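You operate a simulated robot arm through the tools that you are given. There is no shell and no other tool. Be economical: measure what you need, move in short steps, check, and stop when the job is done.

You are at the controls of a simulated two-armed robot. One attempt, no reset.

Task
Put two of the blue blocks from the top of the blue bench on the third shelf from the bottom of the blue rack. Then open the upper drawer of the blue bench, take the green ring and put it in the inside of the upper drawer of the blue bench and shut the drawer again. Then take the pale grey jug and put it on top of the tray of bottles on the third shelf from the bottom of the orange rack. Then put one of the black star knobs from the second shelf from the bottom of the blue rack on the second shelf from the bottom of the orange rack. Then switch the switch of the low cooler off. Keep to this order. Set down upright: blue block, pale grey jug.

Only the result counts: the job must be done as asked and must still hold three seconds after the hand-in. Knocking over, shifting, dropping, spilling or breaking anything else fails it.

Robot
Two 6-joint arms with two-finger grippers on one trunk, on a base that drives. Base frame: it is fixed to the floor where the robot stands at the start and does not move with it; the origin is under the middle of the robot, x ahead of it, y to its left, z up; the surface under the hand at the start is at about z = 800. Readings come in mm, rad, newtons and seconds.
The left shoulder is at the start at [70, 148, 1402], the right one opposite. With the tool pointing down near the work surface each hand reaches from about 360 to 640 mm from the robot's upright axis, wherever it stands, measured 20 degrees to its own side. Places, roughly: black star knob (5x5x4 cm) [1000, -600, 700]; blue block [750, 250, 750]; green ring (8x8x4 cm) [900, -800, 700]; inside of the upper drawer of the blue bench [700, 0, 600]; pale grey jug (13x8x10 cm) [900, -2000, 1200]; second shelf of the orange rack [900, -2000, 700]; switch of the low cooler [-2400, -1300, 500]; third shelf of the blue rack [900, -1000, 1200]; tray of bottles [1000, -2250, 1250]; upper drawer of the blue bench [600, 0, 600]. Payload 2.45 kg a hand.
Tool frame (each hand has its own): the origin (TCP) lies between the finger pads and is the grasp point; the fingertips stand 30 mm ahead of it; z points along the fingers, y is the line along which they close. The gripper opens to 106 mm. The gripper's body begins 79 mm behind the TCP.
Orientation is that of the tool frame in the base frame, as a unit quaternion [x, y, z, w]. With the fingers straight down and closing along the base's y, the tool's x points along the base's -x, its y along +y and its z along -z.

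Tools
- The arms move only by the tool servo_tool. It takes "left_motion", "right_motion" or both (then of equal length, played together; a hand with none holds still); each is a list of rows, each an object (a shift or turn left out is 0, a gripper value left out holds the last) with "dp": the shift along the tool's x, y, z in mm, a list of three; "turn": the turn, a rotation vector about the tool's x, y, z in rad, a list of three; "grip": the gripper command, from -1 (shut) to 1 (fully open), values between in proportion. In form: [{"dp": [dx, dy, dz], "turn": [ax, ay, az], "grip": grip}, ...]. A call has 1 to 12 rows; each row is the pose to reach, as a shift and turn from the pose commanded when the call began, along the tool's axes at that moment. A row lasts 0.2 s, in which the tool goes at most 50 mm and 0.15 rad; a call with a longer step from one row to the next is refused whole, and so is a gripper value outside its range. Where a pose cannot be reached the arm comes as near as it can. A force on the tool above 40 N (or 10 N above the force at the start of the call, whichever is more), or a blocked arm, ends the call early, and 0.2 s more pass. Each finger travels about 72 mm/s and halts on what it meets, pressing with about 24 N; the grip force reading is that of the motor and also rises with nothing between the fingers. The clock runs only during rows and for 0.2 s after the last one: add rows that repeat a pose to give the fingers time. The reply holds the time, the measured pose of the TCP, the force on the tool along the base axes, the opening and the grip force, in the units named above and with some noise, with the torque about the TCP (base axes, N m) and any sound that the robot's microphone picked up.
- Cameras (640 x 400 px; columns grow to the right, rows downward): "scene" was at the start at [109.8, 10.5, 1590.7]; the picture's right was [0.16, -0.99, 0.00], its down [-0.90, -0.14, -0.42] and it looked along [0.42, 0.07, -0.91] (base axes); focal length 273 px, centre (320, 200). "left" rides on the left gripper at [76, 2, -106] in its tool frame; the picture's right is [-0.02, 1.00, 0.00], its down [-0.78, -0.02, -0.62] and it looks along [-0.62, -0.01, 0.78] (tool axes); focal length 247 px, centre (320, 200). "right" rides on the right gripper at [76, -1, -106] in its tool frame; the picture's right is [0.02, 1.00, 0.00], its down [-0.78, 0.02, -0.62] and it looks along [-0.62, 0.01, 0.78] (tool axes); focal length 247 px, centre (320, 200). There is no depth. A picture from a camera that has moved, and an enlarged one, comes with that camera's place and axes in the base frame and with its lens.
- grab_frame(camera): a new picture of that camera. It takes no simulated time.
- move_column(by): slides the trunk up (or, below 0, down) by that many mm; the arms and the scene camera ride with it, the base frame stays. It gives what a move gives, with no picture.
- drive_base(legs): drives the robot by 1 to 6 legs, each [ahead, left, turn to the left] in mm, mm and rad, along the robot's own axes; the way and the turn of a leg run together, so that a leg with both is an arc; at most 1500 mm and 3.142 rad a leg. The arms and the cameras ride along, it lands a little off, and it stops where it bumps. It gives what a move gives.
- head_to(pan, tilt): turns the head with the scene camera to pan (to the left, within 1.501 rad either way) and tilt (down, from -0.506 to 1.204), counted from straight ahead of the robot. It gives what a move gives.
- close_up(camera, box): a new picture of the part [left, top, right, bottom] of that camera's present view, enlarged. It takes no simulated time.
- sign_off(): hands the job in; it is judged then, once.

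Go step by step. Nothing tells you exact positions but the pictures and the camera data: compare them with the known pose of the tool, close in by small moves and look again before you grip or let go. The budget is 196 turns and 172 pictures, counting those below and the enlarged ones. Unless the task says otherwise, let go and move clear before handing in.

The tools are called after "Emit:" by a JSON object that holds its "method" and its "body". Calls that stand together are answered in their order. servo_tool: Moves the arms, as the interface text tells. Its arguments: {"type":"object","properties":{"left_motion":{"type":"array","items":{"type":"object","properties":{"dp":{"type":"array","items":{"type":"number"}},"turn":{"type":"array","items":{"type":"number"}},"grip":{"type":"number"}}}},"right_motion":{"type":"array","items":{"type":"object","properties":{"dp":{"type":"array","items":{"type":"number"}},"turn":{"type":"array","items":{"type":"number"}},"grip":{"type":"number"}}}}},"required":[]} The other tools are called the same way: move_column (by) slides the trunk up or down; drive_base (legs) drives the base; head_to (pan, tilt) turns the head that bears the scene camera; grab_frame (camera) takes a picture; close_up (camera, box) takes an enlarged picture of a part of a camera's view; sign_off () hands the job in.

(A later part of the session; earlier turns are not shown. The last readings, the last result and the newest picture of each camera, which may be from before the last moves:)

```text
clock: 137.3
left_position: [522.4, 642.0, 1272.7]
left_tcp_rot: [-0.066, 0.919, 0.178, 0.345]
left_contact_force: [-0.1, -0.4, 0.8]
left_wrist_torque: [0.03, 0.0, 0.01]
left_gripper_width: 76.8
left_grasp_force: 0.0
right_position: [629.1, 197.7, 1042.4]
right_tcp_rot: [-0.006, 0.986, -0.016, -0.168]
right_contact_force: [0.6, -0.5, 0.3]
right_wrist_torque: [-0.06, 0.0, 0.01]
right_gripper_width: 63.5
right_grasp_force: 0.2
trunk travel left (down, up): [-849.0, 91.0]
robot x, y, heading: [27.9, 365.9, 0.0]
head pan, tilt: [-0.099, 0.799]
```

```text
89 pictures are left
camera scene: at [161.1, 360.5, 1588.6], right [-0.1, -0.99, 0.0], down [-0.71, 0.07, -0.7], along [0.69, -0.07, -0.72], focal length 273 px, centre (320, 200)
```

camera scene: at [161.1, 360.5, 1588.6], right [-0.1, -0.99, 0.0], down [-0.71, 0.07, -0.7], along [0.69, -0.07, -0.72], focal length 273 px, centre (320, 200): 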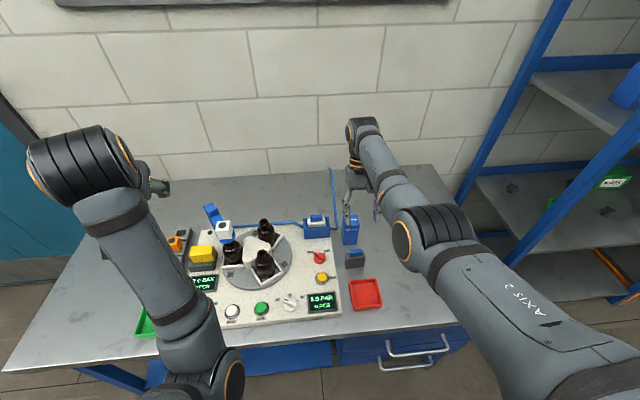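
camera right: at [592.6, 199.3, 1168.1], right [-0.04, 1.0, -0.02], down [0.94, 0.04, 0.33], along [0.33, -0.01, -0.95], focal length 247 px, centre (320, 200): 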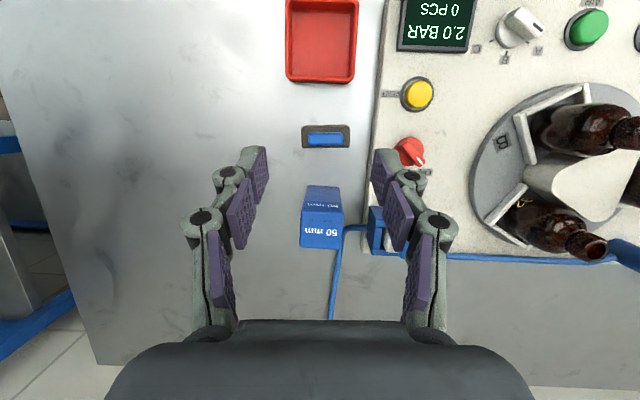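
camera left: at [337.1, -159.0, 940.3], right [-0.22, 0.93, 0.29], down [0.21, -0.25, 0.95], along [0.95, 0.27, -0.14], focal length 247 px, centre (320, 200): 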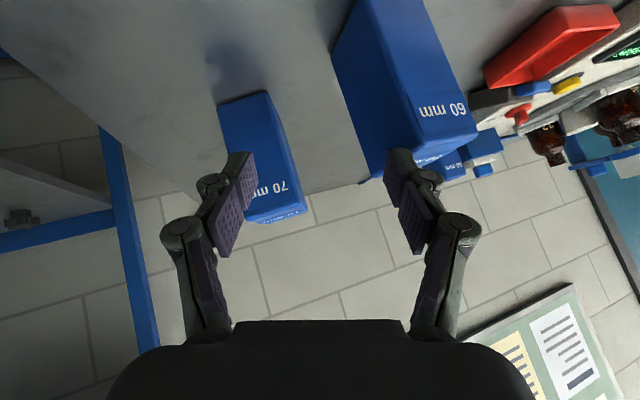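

The grey item stands upright again at its old place. Next the drawer: I back off, and pitch the right hand to horizontal.

Emit:
{"method": "drive_base", "body": {"legs": [[-330, 0, 0], [0, -150, 0]]}}

Emit:
{"method": "servo_tool", "body": {"right_motion": [{"dp": [0, 0, 0], "turn": [0, -0.15, 0]}, {"turn": [0, -0.3, 0]}, {"turn": [0, -0.45, 0]}, {"turn": [0, -0.6, 0]}, {"turn": [0, -0.75, 0]}, {"turn": [0, -0.9, 0]}, {"turn": [0, -1.05, 0]}, {"turn": [0, -1.2, 0]}, {"turn": [0, -1.35, 0]}, {"turn": [0, -1.5, 0]}, {"turn": [0, -1.65, 0]}, {"turn": [0, -1.8, 0]}]}}

Emit:
{"method": "head_to", "body": {"pan": 0.0, "tilt": 0.85}}

Emit:
{"method": "grab_frame", "body": {"camera": "scene"}}

```text
clock: 140.5
left_position: [189.5, 491.5, 1270.7]
left_tcp_rot: [-0.063, 0.92, 0.175, 0.345]
left_contact_force: [-0.5, 0.6, -0.6]
left_wrist_torque: [-0.04, 0.0, 0.0]
left_gripper_width: 76.9
left_grasp_force: 0.1
right_position: [294.3, 47.6, 1043.1]
right_tcp_rot: [-0.004, 0.986, -0.016, -0.168]
right_contact_force: [0.0, 0.0, -0.3]
right_wrist_torque: [-0.04, 0.03, -0.01]
right_gripper_width: 63.6
right_grasp_force: 0.0
trunk travel left (down, up): [-849.0, 91.0]
robot x, y, heading: [-305.6, 217.2, -0.007]
head pan, tilt: [-0.099, 0.799]
```

```text
clock: 143.1
left_position: [189.5, 488.9, 1272.6]
left_tcp_rot: [-0.063, 0.919, 0.177, 0.345]
left_contact_force: [-0.6, -0.2, -0.2]
left_wrist_torque: [0.0, -0.02, 0.02]
left_gripper_width: 76.9
left_grasp_force: 0.1
right_position: [294.3, 45.3, 1041.0]
right_tcp_rot: [-0.013, 0.744, -0.006, 0.668]
right_contact_force: [0.5, -0.1, 0.1]
right_wrist_torque: [-0.01, 0.0, 0.03]
right_gripper_width: 63.6
right_grasp_force: 0.2
trunk travel left (down, up): [-849.0, 91.0]
robot x, y, heading: [-306.2, 215.8, -0.005]
head pan, tilt: [-0.099, 0.799]
```

```text
clock: 143.8
left_position: [188.6, 489.9, 1272.3]
left_tcp_rot: [-0.063, 0.92, 0.177, 0.345]
left_contact_force: [-0.2, 1.0, 0.0]
left_wrist_torque: [0.0, 0.01, -0.01]
left_gripper_width: 76.7
left_grasp_force: 0.0
right_position: [293.8, 44.1, 1042.3]
right_tcp_rot: [-0.013, 0.745, -0.007, 0.667]
right_contact_force: [-0.1, -0.5, 0.1]
right_wrist_torque: [0.0, -0.06, 0.0]
right_gripper_width: 63.8
right_grasp_force: 0.0
trunk travel left (down, up): [-849.0, 91.0]
robot x, y, heading: [-301.2, 218.5, -0.012]
head pan, tilt: [0.0, 0.85]
```

```text
88 pictures are left
camera scene: at [-175.4, 217.5, 1584.6], right [-0.01, -1.0, 0.0], down [-0.75, 0.01, -0.66], along [0.66, -0.01, -0.75], focal length 273 px, centre (320, 200)
```

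scene: 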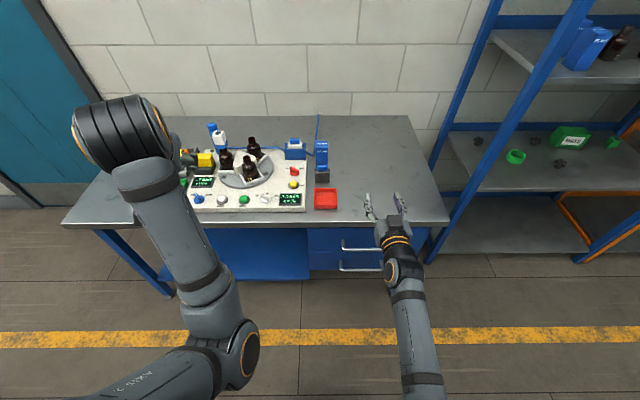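

Now roll the hand 90° so the jaws close vertically, and lower the column toward handle height.

Emit:
{"method": "servo_tool", "body": {"right_motion": [{"turn": [0, -0.1, 0]}, {"turn": [0.007, -0.1, -0.14]}, {"turn": [0.014, -0.098, -0.28]}, {"turn": [0, -0.1, -0.42]}, {"turn": [0, -0.1, -0.56]}, {"turn": [0, -0.1, -0.7]}, {"turn": [0, -0.1, -0.84]}, {"turn": [0, -0.1, -0.98]}, {"turn": [0, -0.1, -1.12]}, {"turn": [0, -0.1, -1.26]}, {"turn": [0, -0.1, -1.4]}, {"turn": [0, -0.1, -1.54]}]}}

Emit:
{"method": "move_column", "body": {"by": -430}}

Emit:
{"method": "grab_frame", "body": {"camera": "right"}}

Emit:
{"method": "grab_frame", "body": {"camera": "scene"}}

```text
clock: 146.4
left_position: [188.6, 488.8, 1272.1]
left_tcp_rot: [-0.064, 0.919, 0.176, 0.346]
left_contact_force: [0.5, 0.2, -0.1]
left_wrist_torque: [0.0, -0.01, 0.02]
left_gripper_width: 76.7
left_grasp_force: 0.0
right_position: [293.7, 45.7, 1042.5]
right_tcp_rot: [0.529, -0.493, 0.469, -0.507]
right_contact_force: [0.2, 0.2, 0.3]
right_wrist_torque: [0.0, 0.01, 0.02]
right_gripper_width: 63.7
right_grasp_force: 0.1
right hand out of reach, approached as far as the arm can: row 2
trunk travel left (down, up): [-849.0, 91.0]
robot x, y, heading: [-304.7, 220.5, -0.012]
head pan, tilt: [0.0, 0.85]
```

```text
refused: -430 is not a number from -400 to 400
```

```text
87 pictures are left
camera right: at [193.7, -38.6, 1049.4], right [-0.04, -0.02, -1.0], down [-0.68, 0.74, 0.01], along [0.73, 0.68, -0.05], focal length 247 px, centre (320, 200)
```

right: 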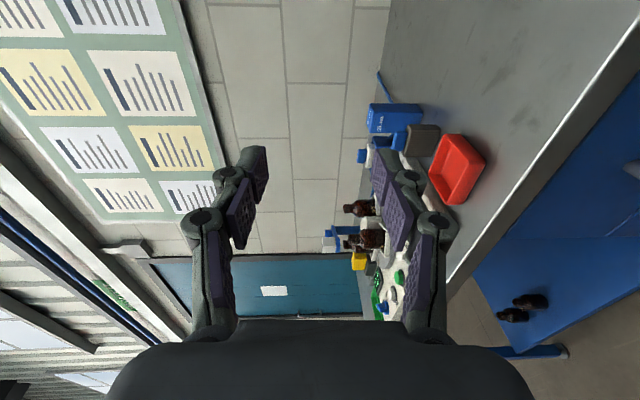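

```text
86 pictures are left
camera scene: at [-175.5, 217.7, 1584.6], right [-0.01, -1.0, 0.0], down [-0.75, 0.01, -0.66], along [0.66, -0.01, -0.75], focal length 273 px, centre (320, 200)
```

scene: 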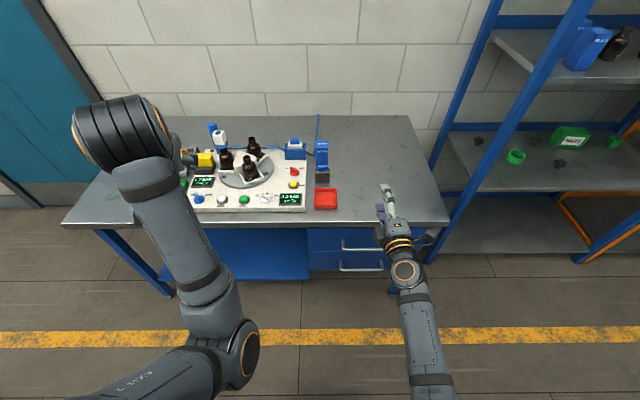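

Triangulating: the upper handle bar is at about x=373, z=669, y from -62 to 125. Lower to that height and look.

Emit:
{"method": "move_column", "body": {"by": -373}}

Emit:
{"method": "grab_frame", "body": {"camera": "right"}}

Emit:
{"method": "close_up", "body": {"camera": "scene", "box": [300, 190, 460, 290]}}

```text
clock: 150.0
left_position: [190.1, 490.3, 898.7]
left_tcp_rot: [-0.063, 0.92, 0.177, 0.345]
left_contact_force: [0.2, -0.6, 0.1]
left_wrist_torque: [-0.01, 0.02, 0.02]
left_gripper_width: 76.8
left_grasp_force: 0.1
right_position: [293.2, 44.1, 669.8]
right_tcp_rot: [0.528, -0.494, 0.469, -0.507]
right_contact_force: [-0.6, 0.4, -0.2]
right_wrist_torque: [-0.03, 0.04, -0.01]
right_gripper_width: 63.5
right_grasp_force: 0.1
trunk travel left (down, up): [-476.0, 464.0]
robot x, y, heading: [-301.8, 218.2, -0.008]
head pan, tilt: [0.0, 0.85]
```

```text
85 pictures are left
camera right: at [193.6, -38.6, 676.1], right [-0.04, -0.02, -1.0], down [-0.68, 0.74, 0.02], along [0.73, 0.68, -0.05], focal length 247 px, centre (320, 200)
```

right: 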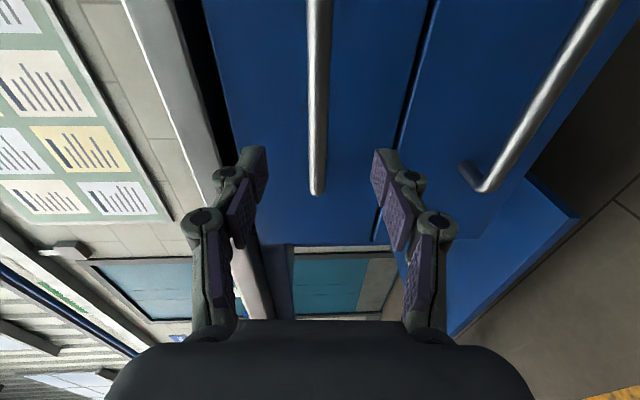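

```text
4.00 times, centred on (380, 240) of scene
camera zoom: at [-175.6, 217.7, 1211.7], right [-0.01, -1.0, 0.0], down [-0.75, 0.01, -0.66], along [0.66, -0.01, -0.75], focal length 1092 px, centre (80, 40)
```

zoom: 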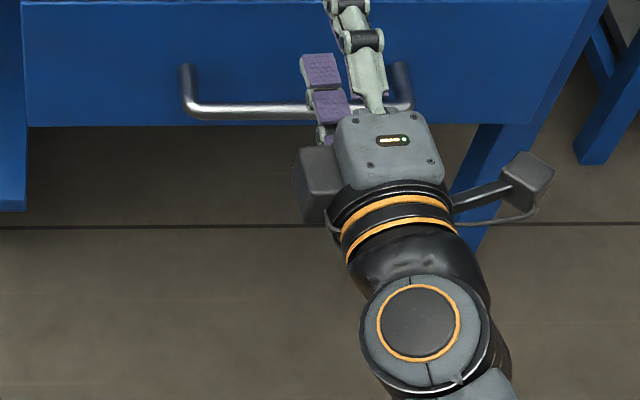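

The bar is centred between the jaws. Drive forward to it and grip.

Emit:
{"method": "drive_base", "body": {"legs": [[74, 0, 0]]}}

Emit:
{"method": "grab_frame", "body": {"camera": "right"}}

```text
clock: 151.0
left_position: [264.8, 488.2, 898.7]
left_tcp_rot: [-0.063, 0.92, 0.176, 0.345]
left_contact_force: [0.1, 0.7, 0.4]
left_wrist_torque: [0.0, -0.01, -0.01]
left_gripper_width: 76.9
left_grasp_force: 0.0
right_position: [369.3, 44.7, 669.3]
right_tcp_rot: [0.529, -0.493, 0.468, -0.507]
right_contact_force: [-0.3, 0.8, -0.3]
right_wrist_torque: [0.01, -0.02, -0.04]
right_gripper_width: 63.7
right_grasp_force: 0.0
trunk travel left (down, up): [-476.0, 464.0]
robot x, y, heading: [-227.3, 217.8, -0.007]
head pan, tilt: [0.0, 0.85]
```

```text
83 pictures are left
camera right: at [268.9, -39.4, 675.4], right [-0.05, -0.02, -1.0], down [-0.68, 0.74, 0.02], along [0.73, 0.68, -0.05], focal length 247 px, centre (320, 200)
```

right: 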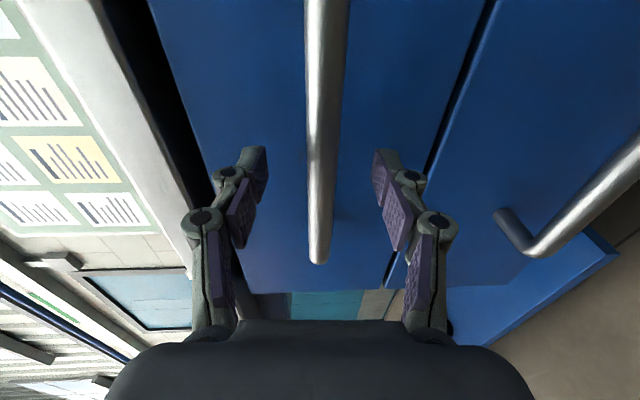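

Emit:
{"method": "servo_tool", "body": {"right_motion": [{"grip": -1}, {"grip": -1}, {"grip": -1}, {"grip": -1}, {"grip": -1}]}}

Emit:
{"method": "drive_base", "body": {"legs": [[-120, 0, 0]]}}

Emit:
{"method": "grab_frame", "body": {"camera": "scene"}}

```text
clock: 152.2
left_position: [264.4, 488.4, 899.0]
left_tcp_rot: [-0.063, 0.92, 0.177, 0.345]
left_contact_force: [-0.3, 0.2, -0.2]
left_wrist_torque: [0.0, 0.0, -0.01]
left_gripper_width: 76.6
left_grasp_force: 0.0
right_position: [367.9, 45.2, 667.6]
right_tcp_rot: [0.529, -0.493, 0.468, -0.508]
right_contact_force: [-2.9, 0.5, -7.4]
right_wrist_torque: [-0.17, 0.07, -0.14]
right_gripper_width: 14.7
right_grasp_force: 40.8
trunk travel left (down, up): [-476.0, 464.0]
robot x, y, heading: [-227.7, 219.0, -0.006]
head pan, tilt: [0.0, 0.85]
```

```text
clock: 153.5
left_position: [141.8, 488.4, 899.6]
left_tcp_rot: [-0.063, 0.92, 0.177, 0.345]
left_contact_force: [-1.2, -0.2, 0.1]
left_wrist_torque: [0.0, -0.03, 0.01]
left_gripper_width: 76.9
left_grasp_force: 0.0
right_position: [245.3, 44.4, 667.4]
right_tcp_rot: [0.529, -0.494, 0.468, -0.508]
right_contact_force: [0.8, -5.6, -14.1]
right_wrist_torque: [-0.18, 0.11, -0.16]
right_gripper_width: 14.8
right_grasp_force: 41.2
trunk travel left (down, up): [-476.0, 464.0]
robot x, y, heading: [-355.6, 220.0, -0.008]
head pan, tilt: [0.0, 0.85]
```

```text
82 pictures are left
camera scene: at [-223.3, 216.8, 1211.5], right [-0.01, -1.0, 0.0], down [-0.75, 0.01, -0.66], along [0.66, -0.01, -0.75], focal length 273 px, centre (320, 200)
```

scene: 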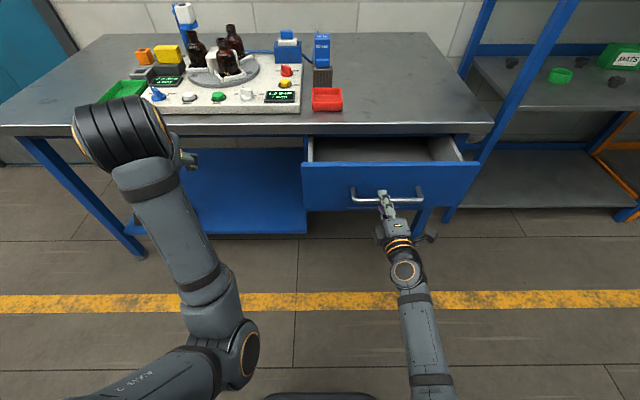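

The drawer slides open. Pull 90 mm more, then release.

Emit:
{"method": "drive_base", "body": {"legs": [[-90, 0, 0]]}}

Emit:
{"method": "servo_tool", "body": {"right_motion": [{"grip": 0.2}, {"grip": 0.2}, {"grip": 0.2}, {"grip": 0.2}]}}

Emit:
{"method": "drive_base", "body": {"legs": [[-150, 0, 0]]}}

Emit:
{"method": "grab_frame", "body": {"camera": "scene"}}

```text
clock: 154.6
left_position: [49.1, 489.3, 900.2]
left_tcp_rot: [-0.063, 0.919, 0.178, 0.345]
left_contact_force: [0.2, 0.4, -0.6]
left_wrist_torque: [-0.02, 0.06, -0.01]
left_gripper_width: 76.8
left_grasp_force: 0.0
right_position: [154.3, 44.6, 667.6]
right_tcp_rot: [0.528, -0.495, 0.469, -0.506]
right_contact_force: [-0.3, -14.7, -6.4]
right_wrist_torque: [-0.26, 0.07, -0.74]
right_gripper_width: 14.5
right_grasp_force: 40.5
trunk travel left (down, up): [-476.0, 464.0]
robot x, y, heading: [-440.7, 216.0, -0.009]
head pan, tilt: [0.0, 0.85]
```

```text
clock: 155.6
left_position: [49.7, 490.7, 899.7]
left_tcp_rot: [-0.062, 0.92, 0.176, 0.345]
left_contact_force: [0.5, 0.2, -0.8]
left_wrist_torque: [0.03, 0.01, -0.03]
left_gripper_width: 76.8
left_grasp_force: 0.1
right_position: [154.7, 46.6, 667.8]
right_tcp_rot: [0.528, -0.494, 0.47, -0.506]
right_contact_force: [-1.0, 0.2, -0.3]
right_wrist_torque: [-0.01, -0.06, -0.01]
right_gripper_width: 63.5
right_grasp_force: 0.1
trunk travel left (down, up): [-476.0, 464.0]
robot x, y, heading: [-445.0, 217.4, -0.006]
head pan, tilt: [0.0, 0.85]
```

```text
clock: 157.0
left_position: [-99.9, 491.6, 900.0]
left_tcp_rot: [-0.063, 0.919, 0.176, 0.346]
left_contact_force: [-0.1, 0.4, 0.0]
left_wrist_torque: [0.0, 0.0, -0.04]
left_gripper_width: 76.8
left_grasp_force: 0.0
right_position: [3.5, 48.3, 668.4]
right_tcp_rot: [0.529, -0.493, 0.469, -0.507]
right_contact_force: [-1.1, 0.4, -0.7]
right_wrist_torque: [0.0, 0.06, -0.01]
right_gripper_width: 63.6
right_grasp_force: 0.1
trunk travel left (down, up): [-476.0, 464.0]
robot x, y, heading: [-589.6, 220.6, -0.007]
head pan, tilt: [0.0, 0.85]
```

```text
81 pictures are left
camera scene: at [-464.8, 220.1, 1211.8], right [-0.01, -1.0, 0.0], down [-0.75, 0.01, -0.66], along [0.66, -0.01, -0.75], focal length 273 px, centre (320, 200)
```

scene: 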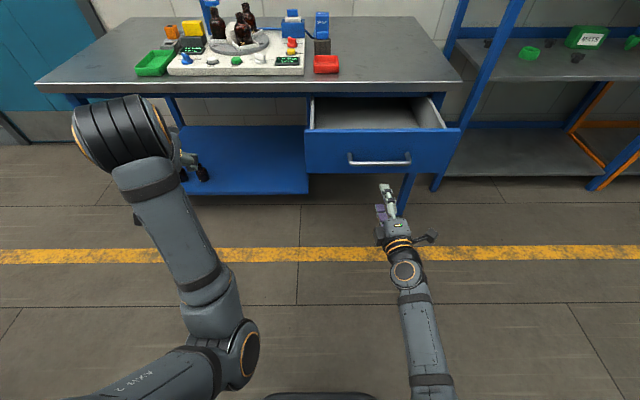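

Drawer is open about 215 mm. Now restore the right hand to the forward-pitched pose for the ring.

Emit:
{"method": "servo_tool", "body": {"right_motion": [{"turn": [0, 0, 0.14], "grip": 1}, {"turn": [0, 0, 0.28]}, {"turn": [0, 0, 0.42]}, {"turn": [0, 0, 0.56]}, {"turn": [0, 0, 0.7]}, {"turn": [0, 0, 0.84]}, {"turn": [0, 0, 0.98]}, {"turn": [0, 0, 1.12]}, {"turn": [0, 0, 1.26]}, {"turn": [0, 0, 1.4]}, {"turn": [0, 0, 1.54]}, {"turn": [0, 0, 1.57]}]}}

Emit:
{"method": "drive_base", "body": {"legs": [[0, -805, 0.007]]}}

```text
clock: 159.6
left_position: [-99.0, 490.9, 899.7]
left_tcp_rot: [-0.063, 0.92, 0.177, 0.345]
left_contact_force: [0.2, -0.3, -0.8]
left_wrist_torque: [-0.02, -0.01, -0.02]
left_gripper_width: 76.9
left_grasp_force: 0.1
right_position: [5.2, 47.9, 668.8]
right_tcp_rot: [-0.025, 0.723, 0.028, 0.69]
right_contact_force: [0.5, 0.1, -0.5]
right_wrist_torque: [0.0, 0.0, -0.01]
right_gripper_width: 106.0
right_grasp_force: 0.2
trunk travel left (down, up): [-476.0, 464.0]
robot x, y, heading: [-593.4, 219.5, -0.016]
head pan, tilt: [0.0, 0.85]
```

```text
clock: 163.9
left_position: [-104.7, -315.7, 897.9]
left_tcp_rot: [-0.067, 0.919, 0.178, 0.345]
left_contact_force: [-0.4, 0.4, 0.2]
left_wrist_torque: [0.0, 0.0, 0.02]
left_gripper_width: 76.5
left_grasp_force: 0.1
right_position: [3.5, -758.3, 668.0]
right_tcp_rot: [-0.028, 0.723, 0.03, 0.69]
right_contact_force: [0.0, 0.1, 0.3]
right_wrist_torque: [-0.03, 0.0, -0.01]
right_gripper_width: 105.8
right_grasp_force: 0.0
trunk travel left (down, up): [-476.0, 464.0]
robot x, y, heading: [-593.5, -590.4, 0.001]
head pan, tilt: [0.0, 0.85]
```

Emit:
{"method": "servo_tool", "body": {"right_motion": [{"dp": [-17, 0, 19], "turn": [0.013, 0.11, 0.004]}, {"dp": [-34, 0, 38], "turn": [0.026, 0.22, 0.009]}, {"dp": [-51, 0, 57], "turn": [0.04, 0.33, 0.013]}, {"dp": [-68, 0, 76], "turn": [0.053, 0.44, 0.017]}, {"dp": [-85, 0, 96], "turn": [0.066, 0.55, 0.021]}, {"dp": [-85, 0, 96], "turn": [0.079, 0.663, 0.026]}, {"dp": [-85, 0, 96], "turn": [0.079, 0.663, 0.026]}]}}

Emit:
{"method": "drive_base", "body": {"legs": [[480, 0, 0]]}}

Emit:
{"method": "head_to", "body": {"pan": -0.2, "tilt": 0.5}}

Emit:
{"method": "grab_frame", "body": {"camera": "right"}}

Emit:
{"method": "grab_frame", "body": {"camera": "scene"}}

```text
clock: 165.5
left_position: [-103.9, -314.4, 899.6]
left_tcp_rot: [-0.067, 0.919, 0.178, 0.345]
left_contact_force: [0.0, 0.3, -0.3]
left_wrist_torque: [-0.01, 0.01, 0.0]
left_gripper_width: 76.9
left_grasp_force: 0.0
right_position: [103.3, -748.4, 748.3]
right_tcp_rot: [0.0, 0.909, -0.001, 0.416]
right_contact_force: [-0.6, 0.5, 0.5]
right_wrist_torque: [-0.03, -0.02, 0.03]
right_gripper_width: 106.1
right_grasp_force: 0.0
trunk travel left (down, up): [-476.0, 464.0]
robot x, y, heading: [-590.2, -589.2, 0.001]
head pan, tilt: [0.0, 0.85]
```

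```text
clock: 168.4
left_position: [380.8, -315.9, 898.5]
left_tcp_rot: [-0.066, 0.92, 0.177, 0.344]
left_contact_force: [0.1, 0.3, 0.5]
left_wrist_torque: [0.01, 0.03, 0.0]
left_gripper_width: 76.6
left_grasp_force: 0.0
right_position: [588.3, -750.6, 747.8]
right_tcp_rot: [0.0, 0.909, 0.0, 0.417]
right_contact_force: [0.4, 0.5, 0.0]
right_wrist_torque: [0.02, -0.01, 0.02]
right_gripper_width: 106.1
right_grasp_force: 0.1
trunk travel left (down, up): [-476.0, 464.0]
robot x, y, heading: [-109.0, -592.3, -0.001]
head pan, tilt: [0.0, 0.85]
```

```text
clock: 169.2
left_position: [379.4, -315.7, 900.0]
left_tcp_rot: [-0.066, 0.919, 0.178, 0.345]
left_contact_force: [-0.1, -0.2, 0.6]
left_wrist_torque: [0.03, 0.02, 0.02]
left_gripper_width: 76.7
left_grasp_force: 0.0
right_position: [587.8, -750.1, 748.7]
right_tcp_rot: [0.001, 0.909, -0.001, 0.417]
right_contact_force: [0.3, -0.4, 0.6]
right_wrist_torque: [0.02, -0.04, -0.05]
right_gripper_width: 106.0
right_grasp_force: 0.1
trunk travel left (down, up): [-476.0, 464.0]
robot x, y, heading: [-107.4, -591.0, 0.001]
head pan, tilt: [-0.201, 0.499]
```

```text
80 pictures are left
camera right: at [457.8, -752.0, 760.4], right [-0.01, 1.0, -0.02], down [0.04, 0.02, 1.0], along [1.0, 0.01, -0.04], focal length 247 px, centre (320, 200)
```

right: 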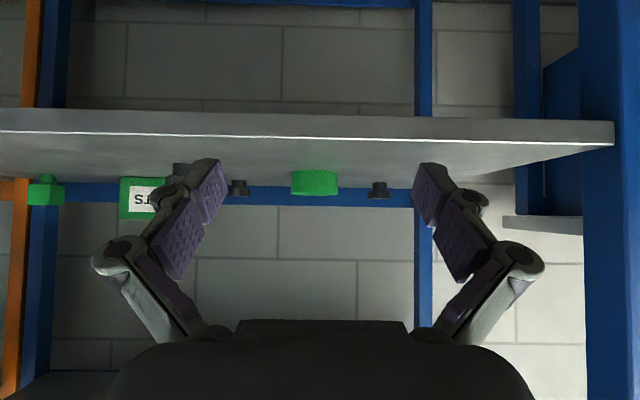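

```text
79 pictures are left
camera scene: at [28.8, -607.9, 1241.5], right [-0.2, -0.98, 0.0], down [-0.47, 0.1, -0.88], along [0.86, -0.18, -0.48], focal length 273 px, centre (320, 200)
```

scene: 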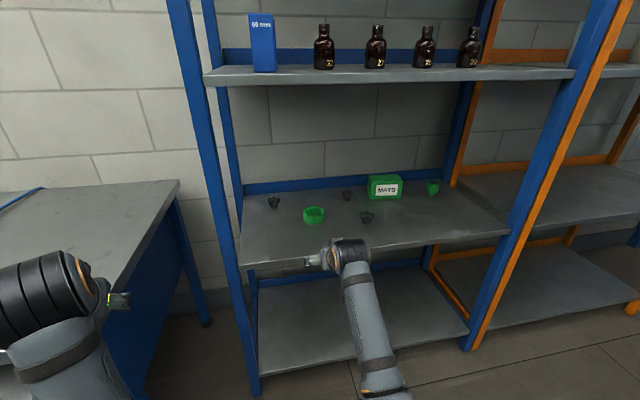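

Ring is near (888,-757). Lower 18 mm and drive in, checking on the way.

Emit:
{"method": "move_column", "body": {"by": -19}}

Emit:
{"method": "drive_base", "body": {"legs": [[200, -7, 0]]}}

Emit:
{"method": "grab_frame", "body": {"camera": "right"}}

```text
clock: 169.9
left_position: [381.1, -315.2, 881.0]
left_tcp_rot: [-0.066, 0.92, 0.177, 0.344]
left_contact_force: [0.4, 0.0, 0.4]
left_wrist_torque: [0.0, 0.01, 0.0]
left_gripper_width: 77.0
left_grasp_force: 0.0
right_position: [588.4, -749.0, 730.5]
right_tcp_rot: [0.0, 0.908, -0.001, 0.418]
right_contact_force: [0.2, -0.3, 0.1]
right_wrist_torque: [0.04, -0.02, 0.0]
right_gripper_width: 106.0
right_grasp_force: 0.0
trunk travel left (down, up): [-457.0, 483.0]
robot x, y, heading: [-110.9, -591.7, 0.001]
head pan, tilt: [-0.201, 0.499]
```

```text
clock: 171.5
left_position: [584.9, -324.3, 880.2]
left_tcp_rot: [-0.065, 0.92, 0.177, 0.345]
left_contact_force: [0.3, -0.2, -0.6]
left_wrist_torque: [0.02, 0.05, 0.02]
left_gripper_width: 77.2
left_grasp_force: 0.0
right_position: [790.0, -758.5, 728.7]
right_tcp_rot: [0.001, 0.909, -0.001, 0.416]
right_contact_force: [-0.5, 0.2, -1.0]
right_wrist_torque: [0.02, -0.01, 0.01]
right_gripper_width: 105.9
right_grasp_force: 0.1
trunk travel left (down, up): [-457.0, 483.0]
robot x, y, heading: [92.4, -601.2, -0.006]
head pan, tilt: [-0.201, 0.499]
```

```text
78 pictures are left
camera right: at [660.4, -760.6, 740.8], right [-0.01, 1.0, -0.02], down [0.04, 0.02, 1.0], along [1.0, 0.01, -0.04], focal length 247 px, centre (320, 200)
```

right: 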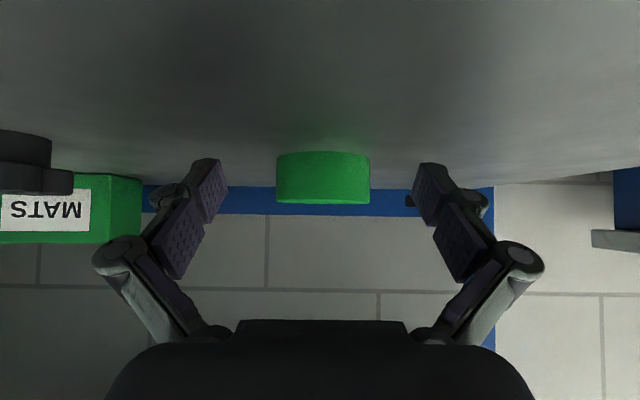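

Emit:
{"method": "drive_base", "body": {"legs": [[84, 0, 0]]}}

Emit:
{"method": "grab_frame", "body": {"camera": "right"}}

```text
clock: 172.6
left_position: [666.2, -323.4, 880.5]
left_tcp_rot: [-0.065, 0.92, 0.177, 0.344]
left_contact_force: [1.2, -0.7, -0.8]
left_wrist_torque: [0.02, 0.0, 0.01]
left_gripper_width: 76.5
left_grasp_force: 0.0
right_position: [874.0, -759.2, 730.1]
right_tcp_rot: [0.002, 0.909, -0.001, 0.417]
right_contact_force: [0.3, -0.2, -0.3]
right_wrist_torque: [0.03, -0.01, 0.03]
right_gripper_width: 106.1
right_grasp_force: 0.2
trunk travel left (down, up): [-457.0, 483.0]
robot x, y, heading: [173.1, -598.6, -0.009]
head pan, tilt: [-0.201, 0.499]
```

```text
77 pictures are left
camera right: at [742.6, -761.0, 740.7], right [-0.01, 1.0, -0.02], down [0.04, 0.02, 1.0], along [1.0, 0.01, -0.04], focal length 247 px, centre (320, 200)
```

right: 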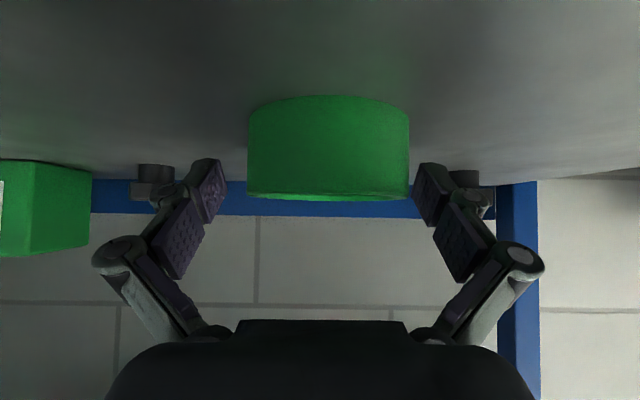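

Centred; close on the ring and lift a little.

Emit:
{"method": "servo_tool", "body": {"right_motion": [{"dp": [0, 4, 0]}, {"dp": [0, 4, 0], "grip": -1}, {"dp": [0, 4, 0]}, {"dp": [0, 4, 0]}, {"dp": [0, 4, 0]}]}}

Emit:
{"method": "move_column", "body": {"by": 40}}

Emit:
{"method": "grab_frame", "body": {"camera": "right"}}

```text
clock: 173.8
left_position: [665.8, -324.2, 880.7]
left_tcp_rot: [-0.065, 0.919, 0.178, 0.345]
left_contact_force: [-1.1, 0.0, -0.6]
left_wrist_torque: [0.0, -0.01, 0.0]
left_gripper_width: 77.0
left_grasp_force: 0.0
right_position: [872.9, -754.9, 729.0]
right_tcp_rot: [0.002, 0.909, -0.001, 0.417]
right_contact_force: [0.3, 0.2, 0.0]
right_wrist_torque: [-0.01, 0.01, 0.04]
right_gripper_width: 73.2
right_grasp_force: 24.4
trunk travel left (down, up): [-457.0, 483.0]
robot x, y, heading: [175.4, -595.1, -0.001]
head pan, tilt: [-0.201, 0.499]
```

```text
clock: 174.6
left_position: [666.8, -324.8, 919.8]
left_tcp_rot: [-0.067, 0.919, 0.178, 0.344]
left_contact_force: [0.7, -0.2, -1.0]
left_wrist_torque: [-0.02, -0.01, -0.06]
left_gripper_width: 76.9
left_grasp_force: 0.0
right_position: [872.2, -755.6, 769.2]
right_tcp_rot: [0.001, 0.909, -0.001, 0.417]
right_contact_force: [0.1, 0.6, -0.6]
right_wrist_torque: [0.02, -0.04, -0.03]
right_gripper_width: 73.1
right_grasp_force: 24.1
trunk travel left (down, up): [-497.0, 443.0]
robot x, y, heading: [172.7, -598.0, -0.001]
head pan, tilt: [-0.201, 0.499]
```

```text
76 pictures are left
camera right: at [741.9, -757.2, 781.1], right [-0.01, 1.0, -0.02], down [0.04, 0.02, 1.0], along [1.0, 0.01, -0.04], focal length 247 px, centre (320, 200)
```

right: 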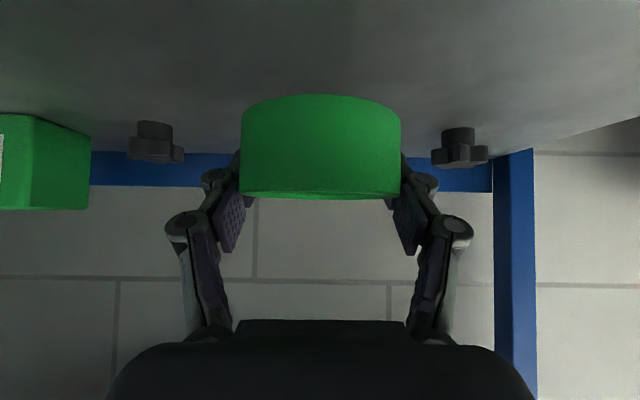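

Ring held. Back out, raise, and steepen the hand to about 0.5 rad for reaching into the drawer.

Emit:
{"method": "drive_base", "body": {"legs": [[-470, 0, 0]]}}

Emit:
{"method": "move_column", "body": {"by": 220}}

Emit:
{"method": "servo_tool", "body": {"right_motion": [{"dp": [15, 0, -10], "turn": [0, 0.06, 0]}, {"dp": [30, 0, -20], "turn": [0, 0.12, 0]}, {"dp": [45, 0, -30], "turn": [0, 0.18, 0]}, {"dp": [60, 0, -30], "turn": [0, 0.24, 0]}, {"dp": [75, 0, -30], "turn": [0, 0.3, 0]}, {"dp": [90, 0, -30], "turn": [0, 0.36, 0]}, {"dp": [90, 0, -30], "turn": [0, 0.36, 0]}]}}

Emit:
{"method": "drive_base", "body": {"legs": [[0, 806, 0]]}}

Emit:
{"method": "head_to", "body": {"pan": -0.1, "tilt": 0.85}}

Emit:
{"method": "grab_frame", "body": {"camera": "scene"}}

Emit:
{"method": "grab_frame", "body": {"camera": "right"}}

```text
clock: 177.4
left_position: [197.2, -325.0, 921.0]
left_tcp_rot: [-0.061, 0.92, 0.176, 0.346]
left_contact_force: [-0.1, -0.7, 0.1]
left_wrist_torque: [-0.05, -0.05, 0.0]
left_gripper_width: 76.7
left_grasp_force: 0.0
right_position: [399.7, -758.0, 770.0]
right_tcp_rot: [0.006, 0.909, -0.004, 0.417]
right_contact_force: [-0.1, -1.2, -0.3]
right_wrist_torque: [-0.03, 0.0, 0.0]
right_gripper_width: 73.3
right_grasp_force: 24.0
trunk travel left (down, up): [-497.0, 443.0]
robot x, y, heading: [-297.3, -589.7, -0.016]
head pan, tilt: [-0.201, 0.499]
```

```text
clock: 179.7
left_position: [196.8, -324.7, 1139.9]
left_tcp_rot: [-0.061, 0.92, 0.175, 0.345]
left_contact_force: [0.5, 0.6, -0.1]
left_wrist_torque: [-0.01, 0.02, 0.0]
left_gripper_width: 77.0
left_grasp_force: 0.1
right_position: [399.1, -759.1, 989.1]
right_tcp_rot: [0.007, 0.909, -0.004, 0.417]
right_contact_force: [0.1, -0.3, 0.2]
right_wrist_torque: [0.0, -0.01, -0.01]
right_gripper_width: 73.2
right_grasp_force: 24.2
trunk travel left (down, up): [-717.0, 223.0]
robot x, y, heading: [-299.0, -596.1, -0.011]
head pan, tilt: [-0.201, 0.499]
```

```text
clock: 181.3
left_position: [197.7, -325.7, 1139.4]
left_tcp_rot: [-0.061, 0.92, 0.176, 0.346]
left_contact_force: [-0.8, -0.3, -0.3]
left_wrist_torque: [-0.01, -0.03, 0.01]
left_gripper_width: 76.8
left_grasp_force: 0.0
right_position: [318.5, -758.1, 939.6]
right_tcp_rot: [0.006, 0.969, -0.002, 0.247]
right_contact_force: [1.1, -0.3, -0.8]
right_wrist_torque: [0.02, 0.04, -0.01]
right_gripper_width: 73.4
right_grasp_force: 24.4
trunk travel left (down, up): [-717.0, 223.0]
robot x, y, heading: [-298.4, -592.6, -0.012]
head pan, tilt: [-0.201, 0.499]
```

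```text
clock: 185.7
left_position: [217.0, 493.7, 1139.7]
left_tcp_rot: [-0.056, 0.92, 0.174, 0.347]
left_contact_force: [0.7, -0.7, -0.7]
left_wrist_torque: [-0.01, -0.02, 0.01]
left_gripper_width: 77.0
left_grasp_force: 0.1
right_position: [331.6, 57.4, 941.7]
right_tcp_rot: [0.012, 0.969, -0.004, 0.247]
right_contact_force: [-0.3, -0.7, -0.3]
right_wrist_torque: [-0.01, 0.02, -0.01]
right_gripper_width: 73.3
right_grasp_force: 23.9
trunk travel left (down, up): [-717.0, 223.0]
robot x, y, heading: [-277.8, 226.3, -0.027]
head pan, tilt: [-0.201, 0.499]
```

```text
clock: 186.5
left_position: [216.8, 491.8, 1140.9]
left_tcp_rot: [-0.056, 0.92, 0.175, 0.347]
left_contact_force: [-0.2, -1.1, -0.1]
left_wrist_torque: [0.01, -0.03, 0.0]
left_gripper_width: 76.9
left_grasp_force: 0.1
right_position: [332.2, 56.3, 940.6]
right_tcp_rot: [0.013, 0.969, -0.004, 0.246]
right_contact_force: [0.9, 0.0, -0.3]
right_wrist_torque: [0.02, 0.0, 0.02]
right_gripper_width: 73.2
right_grasp_force: 24.4
trunk travel left (down, up): [-717.0, 223.0]
robot x, y, heading: [-278.9, 228.7, -0.022]
head pan, tilt: [-0.099, 0.85]
```

```text
75 pictures are left
camera scene: at [-152.9, 219.0, 1452.7], right [-0.12, -0.99, 0.0], down [-0.74, 0.09, -0.66], along [0.66, -0.08, -0.75], focal length 273 px, centre (320, 200)
```

scene: 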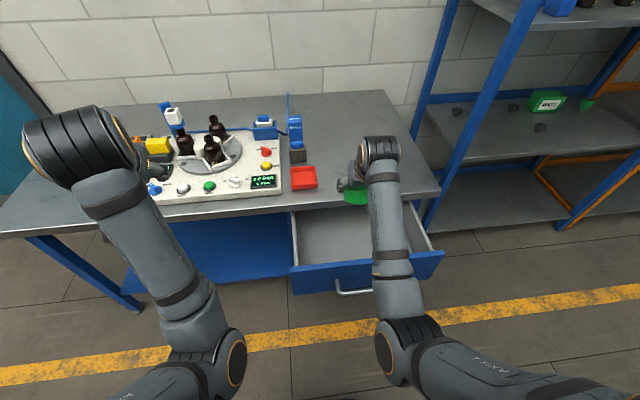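

```text
74 pictures are left
camera right: at [213.9, 58.8, 998.2], right [0.01, 1.0, -0.01], down [0.39, 0.01, 0.92], along [0.92, -0.01, -0.39], focal length 247 px, centre (320, 200)
```

right: 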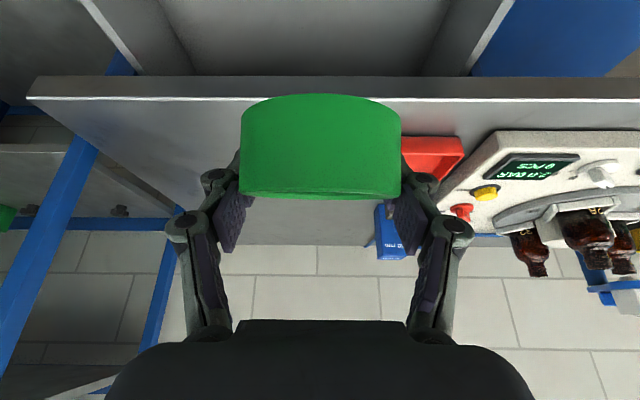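

Over the open drawer. Lower 200 mm and look.

Emit:
{"method": "move_column", "body": {"by": -215}}

Emit:
{"method": "grab_frame", "body": {"camera": "scene"}}

Emit:
{"method": "grab_frame", "body": {"camera": "right"}}

```text
clock: 188.8
left_position: [217.0, 492.5, 925.6]
left_tcp_rot: [-0.055, 0.92, 0.174, 0.347]
left_contact_force: [-0.1, 0.3, 0.3]
left_wrist_torque: [-0.01, 0.0, -0.03]
left_gripper_width: 76.8
left_grasp_force: 0.1
right_position: [330.6, 57.8, 726.3]
right_tcp_rot: [0.012, 0.969, -0.004, 0.247]
right_contact_force: [-0.1, -0.6, -0.2]
right_wrist_torque: [0.0, 0.02, -0.02]
right_gripper_width: 73.6
right_grasp_force: 23.4
trunk travel left (down, up): [-502.0, 438.0]
robot x, y, heading: [-278.3, 228.1, -0.023]
head pan, tilt: [-0.099, 0.85]
```

```text
73 pictures are left
camera scene: at [-153.2, 219.1, 1237.7], right [-0.12, -0.99, 0.0], down [-0.75, 0.09, -0.66], along [0.65, -0.08, -0.75], focal length 273 px, centre (320, 200)
```

scene: 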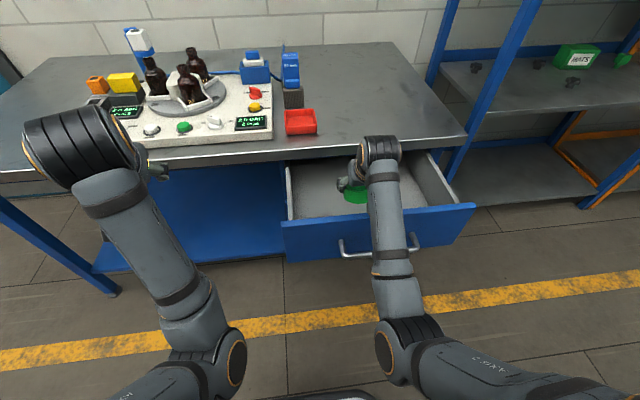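

```text
72 pictures are left
camera right: at [213.8, 58.9, 783.4], right [0.01, 1.0, -0.01], down [0.39, 0.01, 0.92], along [0.92, -0.01, -0.39], focal length 247 px, centre (320, 200)
```

right: 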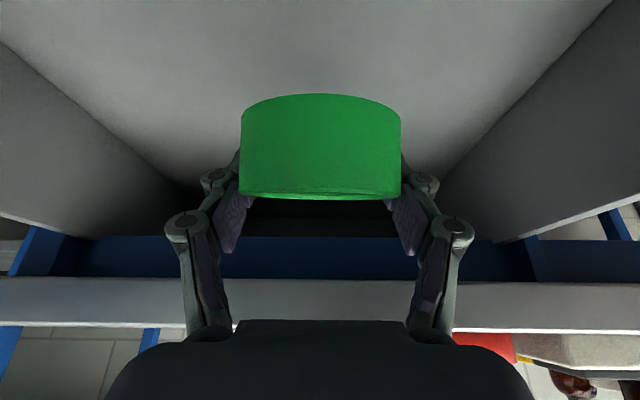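

The wrist camera would get close to the drawer front, so I move 45 mm forward, then lower stepwise.

Emit:
{"method": "drive_base", "body": {"legs": [[45, 0, 0]]}}

Emit:
{"method": "move_column", "body": {"by": -45}}

Emit:
{"method": "move_column", "body": {"by": -15}}

Emit:
{"method": "grab_frame", "body": {"camera": "right"}}

Emit:
{"method": "close_up", "body": {"camera": "scene", "box": [270, 120, 480, 270]}}

```text
clock: 189.7
left_position: [264.0, 491.0, 924.0]
left_tcp_rot: [-0.056, 0.92, 0.175, 0.346]
left_contact_force: [-0.3, -0.3, -0.1]
left_wrist_torque: [0.0, 0.01, 0.04]
left_gripper_width: 77.0
left_grasp_force: 0.1
right_position: [378.2, 56.0, 725.6]
right_tcp_rot: [0.012, 0.969, -0.004, 0.245]
right_contact_force: [1.1, 0.1, -1.0]
right_wrist_torque: [0.02, -0.01, 0.02]
right_gripper_width: 73.1
right_grasp_force: 24.2
trunk travel left (down, up): [-502.0, 438.0]
robot x, y, heading: [-232.9, 228.0, -0.031]
head pan, tilt: [-0.099, 0.85]
```

```text
clock: 190.6
left_position: [262.4, 491.9, 880.8]
left_tcp_rot: [-0.056, 0.92, 0.174, 0.347]
left_contact_force: [-0.3, -0.1, 0.2]
left_wrist_torque: [-0.02, 0.02, 0.0]
left_gripper_width: 76.9
left_grasp_force: 0.1
right_position: [377.3, 55.8, 680.4]
right_tcp_rot: [0.012, 0.969, -0.003, 0.246]
right_contact_force: [-0.2, 0.6, 0.1]
right_wrist_torque: [0.02, -0.03, 0.01]
right_gripper_width: 73.0
right_grasp_force: 23.9
trunk travel left (down, up): [-457.0, 483.0]
robot x, y, heading: [-235.9, 229.3, -0.026]
head pan, tilt: [-0.099, 0.85]
```

```text
clock: 191.2
left_position: [262.5, 491.1, 866.1]
left_tcp_rot: [-0.056, 0.92, 0.175, 0.347]
left_contact_force: [0.6, 0.0, 0.2]
left_wrist_torque: [0.01, -0.04, -0.02]
left_gripper_width: 76.5
left_grasp_force: 0.1
right_position: [376.3, 55.7, 666.2]
right_tcp_rot: [0.012, 0.969, -0.004, 0.247]
right_contact_force: [-0.6, 1.1, -1.0]
right_wrist_torque: [-0.02, -0.03, -0.02]
right_gripper_width: 73.2
right_grasp_force: 23.8
trunk travel left (down, up): [-442.0, 498.0]
robot x, y, heading: [-232.2, 228.4, -0.024]
head pan, tilt: [-0.099, 0.85]
```

```text
71 pictures are left
camera right: at [259.0, 57.6, 723.4], right [0.01, 1.0, -0.01], down [0.39, 0.01, 0.92], along [0.92, -0.01, -0.39], focal length 247 px, centre (320, 200)
```

right: 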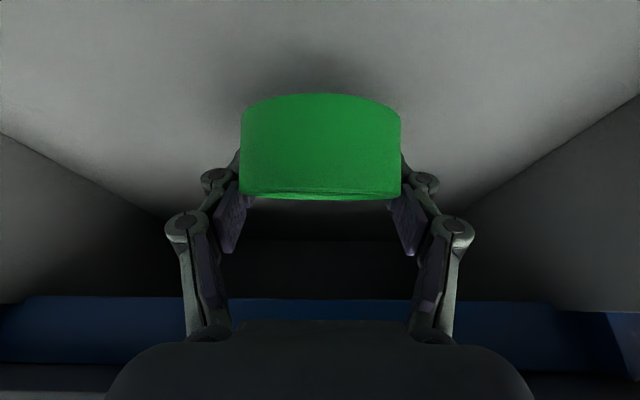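

```text
2.67 times, centred on (375, 195) of scene
camera zoom: at [-108.0, 217.9, 1177.6], right [-0.12, -0.99, 0.0], down [-0.75, 0.09, -0.66], along [0.65, -0.08, -0.75], focal length 728 px, centre (173, 213)
```

zoom: 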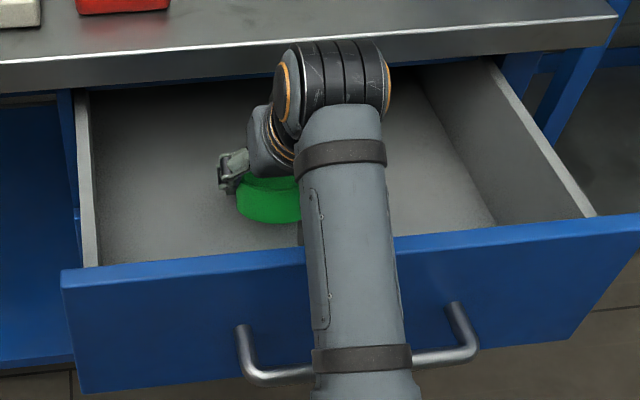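

Emit:
{"method": "move_column", "body": {"by": -10}}

Emit:
{"method": "move_column", "body": {"by": -6}}

Emit:
{"method": "move_column", "body": {"by": -5}}

```text
clock: 191.8
left_position: [261.4, 492.1, 855.3]
left_tcp_rot: [-0.056, 0.92, 0.175, 0.346]
left_contact_force: [-1.1, 0.3, 1.0]
left_wrist_torque: [0.0, 0.01, -0.02]
left_gripper_width: 76.6
left_grasp_force: 0.2
right_position: [377.0, 55.6, 655.4]
right_tcp_rot: [0.012, 0.969, -0.004, 0.247]
right_contact_force: [-0.5, -0.1, 0.0]
right_wrist_torque: [-0.02, 0.01, 0.0]
right_gripper_width: 73.3
right_grasp_force: 23.8
trunk travel left (down, up): [-432.0, 508.0]
robot x, y, heading: [-236.3, 228.0, -0.03]
head pan, tilt: [-0.099, 0.85]
```

```text
clock: 192.4
left_position: [262.4, 490.1, 848.2]
left_tcp_rot: [-0.055, 0.92, 0.175, 0.346]
left_contact_force: [0.3, 0.0, 0.0]
left_wrist_torque: [0.01, 0.0, -0.01]
left_gripper_width: 76.6
left_grasp_force: 0.1
right_position: [376.7, 56.8, 649.5]
right_tcp_rot: [0.012, 0.969, -0.004, 0.248]
right_contact_force: [0.3, 0.4, 1.9]
right_wrist_torque: [0.05, 0.0, 0.04]
right_gripper_width: 73.3
right_grasp_force: 24.0
trunk travel left (down, up): [-426.0, 514.0]
robot x, y, heading: [-238.8, 226.3, -0.028]
head pan, tilt: [-0.099, 0.85]
```

```text
clock: 192.9
left_position: [260.1, 491.3, 844.4]
left_tcp_rot: [-0.055, 0.92, 0.173, 0.348]
left_contact_force: [-1.0, 0.4, 0.8]
left_wrist_torque: [0.0, -0.02, -0.02]
left_gripper_width: 76.7
left_grasp_force: 0.1
right_position: [376.3, 56.8, 648.4]
right_tcp_rot: [0.012, 0.968, -0.003, 0.25]
right_contact_force: [0.6, -0.7, 14.0]
right_wrist_torque: [0.07, -0.23, 0.01]
right_gripper_width: 73.5
right_grasp_force: 24.0
trunk travel left (down, up): [-421.0, 519.0]
robot x, y, heading: [-234.5, 226.4, -0.023]
head pan, tilt: [-0.099, 0.85]
```

The ring touches the drawer floor. Release and rise.

Emit:
{"method": "servo_tool", "body": {"right_motion": [{"grip": 0.9}, {"grip": 0.9}, {"grip": 0.9}]}}

Emit:
{"method": "move_column", "body": {"by": 250}}

Emit:
{"method": "grab_frame", "body": {"camera": "right"}}

```text
clock: 193.7
left_position: [261.8, 490.3, 844.9]
left_tcp_rot: [-0.056, 0.92, 0.174, 0.347]
left_contact_force: [0.6, 0.3, -0.1]
left_wrist_torque: [0.0, 0.01, -0.02]
left_gripper_width: 76.6
left_grasp_force: 0.1
right_position: [376.6, 57.0, 645.4]
right_tcp_rot: [0.011, 0.969, -0.004, 0.247]
right_contact_force: [-0.4, -0.3, 0.1]
right_wrist_torque: [0.0, -0.02, 0.02]
right_gripper_width: 100.5
right_grasp_force: 0.0
trunk travel left (down, up): [-421.0, 519.0]
robot x, y, heading: [-232.6, 225.4, -0.023]
head pan, tilt: [-0.099, 0.85]
```

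```text
clock: 196.3
left_position: [261.2, 489.6, 1094.0]
left_tcp_rot: [-0.056, 0.92, 0.174, 0.347]
left_contact_force: [-0.8, 0.1, -1.5]
left_wrist_torque: [-0.01, -0.01, -0.05]
left_gripper_width: 76.8
left_grasp_force: 0.0
right_position: [376.9, 56.1, 894.2]
right_tcp_rot: [0.012, 0.969, -0.004, 0.247]
right_contact_force: [0.0, -0.5, 0.6]
right_wrist_torque: [0.01, -0.02, 0.0]
right_gripper_width: 100.6
right_grasp_force: 0.1
trunk travel left (down, up): [-671.0, 269.0]
robot x, y, heading: [-239.0, 228.9, -0.026]
head pan, tilt: [-0.099, 0.85]
```

```text
69 pictures are left
camera right: at [259.3, 57.6, 952.1], right [0.01, 1.0, -0.01], down [0.39, 0.01, 0.92], along [0.92, -0.01, -0.39], focal length 247 px, centre (320, 200)
```

right: 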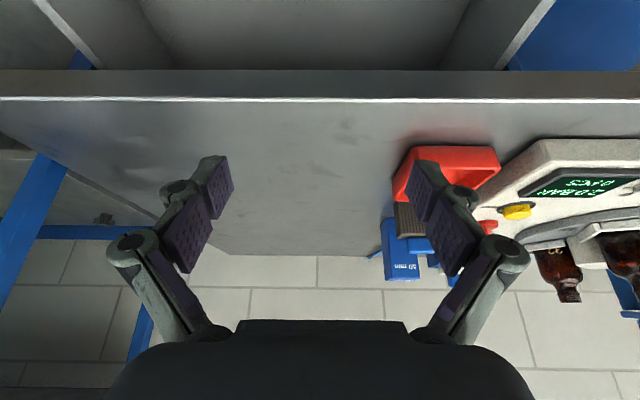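

Ring is in the drawer. I back off, close the fingers, pitch forward, and push the drawer front shut.

Emit:
{"method": "drive_base", "body": {"legs": [[-400, -25, 0.024]]}}

Emit:
{"method": "servo_tool", "body": {"right_motion": [{"dp": [-15, 0, 10], "turn": [0, -0.06, 0], "grip": -1}, {"dp": [-30, 0, 20], "turn": [0, -0.12, 0]}, {"dp": [-45, 0, 30], "turn": [0, -0.18, 0]}, {"dp": [-60, 0, 35], "turn": [0, -0.24, 0]}, {"dp": [-75, 0, 35], "turn": [0, -0.3, 0]}, {"dp": [-85, 0, 35], "turn": [0, -0.36, 0]}, {"dp": [-85, 0, 35], "turn": [0, -0.36, 0]}, {"dp": [-85, 0, 35], "turn": [0, -0.36, 0]}]}}

Emit:
{"method": "move_column", "body": {"by": -180}}

Emit:
{"method": "grab_frame", "body": {"camera": "right"}}

Emit:
{"method": "grab_frame", "body": {"camera": "scene"}}

```text
clock: 198.8
left_position: [-138.0, 480.3, 1094.3]
left_tcp_rot: [-0.063, 0.919, 0.177, 0.345]
left_contact_force: [-0.6, -0.1, 1.3]
left_wrist_torque: [-0.02, 0.01, -0.03]
left_gripper_width: 76.7
left_grasp_force: 0.1
right_position: [-15.8, 47.7, 895.8]
right_tcp_rot: [0.004, 0.969, -0.001, 0.247]
right_contact_force: [-0.4, 0.0, -1.2]
right_wrist_torque: [0.02, 0.01, 0.01]
right_gripper_width: 100.8
right_grasp_force: 0.0
trunk travel left (down, up): [-671.0, 269.0]
robot x, y, heading: [-634.7, 213.1, -0.005]
head pan, tilt: [-0.099, 0.85]
```

```text
clock: 200.6
left_position: [-137.8, 480.1, 1094.3]
left_tcp_rot: [-0.063, 0.919, 0.177, 0.346]
left_contact_force: [0.0, -0.3, 0.1]
left_wrist_torque: [-0.02, 0.02, 0.0]
left_gripper_width: 76.9
left_grasp_force: 0.1
right_position: [73.6, 47.4, 904.5]
right_tcp_rot: [0.005, 0.909, -0.002, 0.417]
right_contact_force: [-0.3, 0.3, -0.8]
right_wrist_torque: [0.02, 0.03, 0.0]
right_gripper_width: 0.0
right_grasp_force: 24.3
trunk travel left (down, up): [-671.0, 269.0]
robot x, y, heading: [-633.2, 209.1, -0.007]
head pan, tilt: [-0.099, 0.85]
```

```text
clock: 202.6
left_position: [-138.2, 480.9, 915.0]
left_tcp_rot: [-0.063, 0.919, 0.177, 0.346]
left_contact_force: [0.4, -0.9, 0.5]
left_wrist_torque: [-0.01, -0.01, -0.01]
left_gripper_width: 77.0
left_grasp_force: 0.0
right_position: [74.0, 45.9, 724.6]
right_tcp_rot: [0.004, 0.909, -0.003, 0.417]
right_contact_force: [0.3, -0.4, -0.4]
right_wrist_torque: [0.0, -0.01, 0.04]
right_gripper_width: 0.1
right_grasp_force: 23.8
trunk travel left (down, up): [-491.0, 449.0]
robot x, y, heading: [-631.2, 209.7, -0.009]
head pan, tilt: [-0.099, 0.85]
```

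```text
68 pictures are left
camera right: at [-56.1, 45.9, 737.2], right [0.0, 1.0, -0.02], down [0.04, 0.02, 1.0], along [1.0, 0.0, -0.04], focal length 247 px, centre (320, 200)
```

right: 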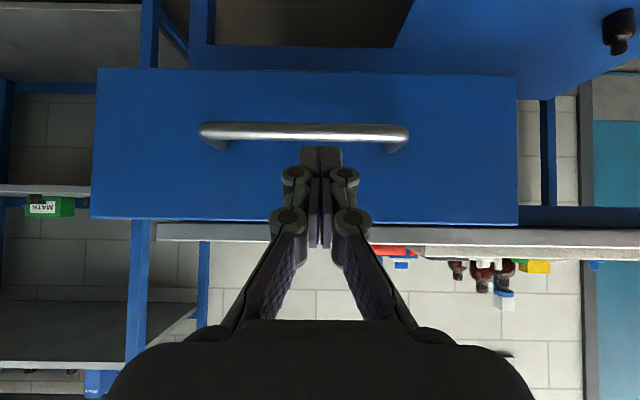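

```text
67 pictures are left
camera scene: at [-504.1, 201.5, 1226.7], right [-0.11, -0.99, 0.0], down [-0.75, 0.08, -0.66], along [0.66, -0.07, -0.75], focal length 273 px, centre (320, 200)
```

scene: 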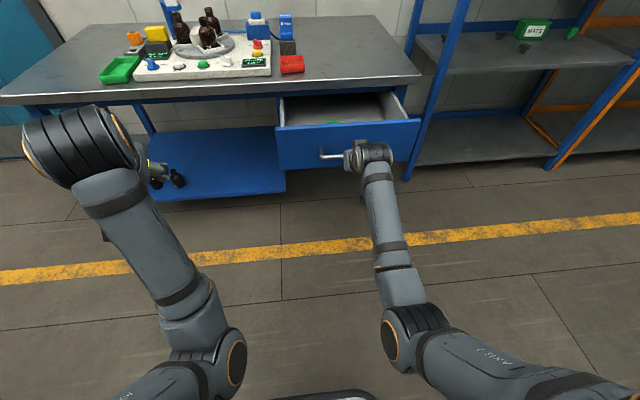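

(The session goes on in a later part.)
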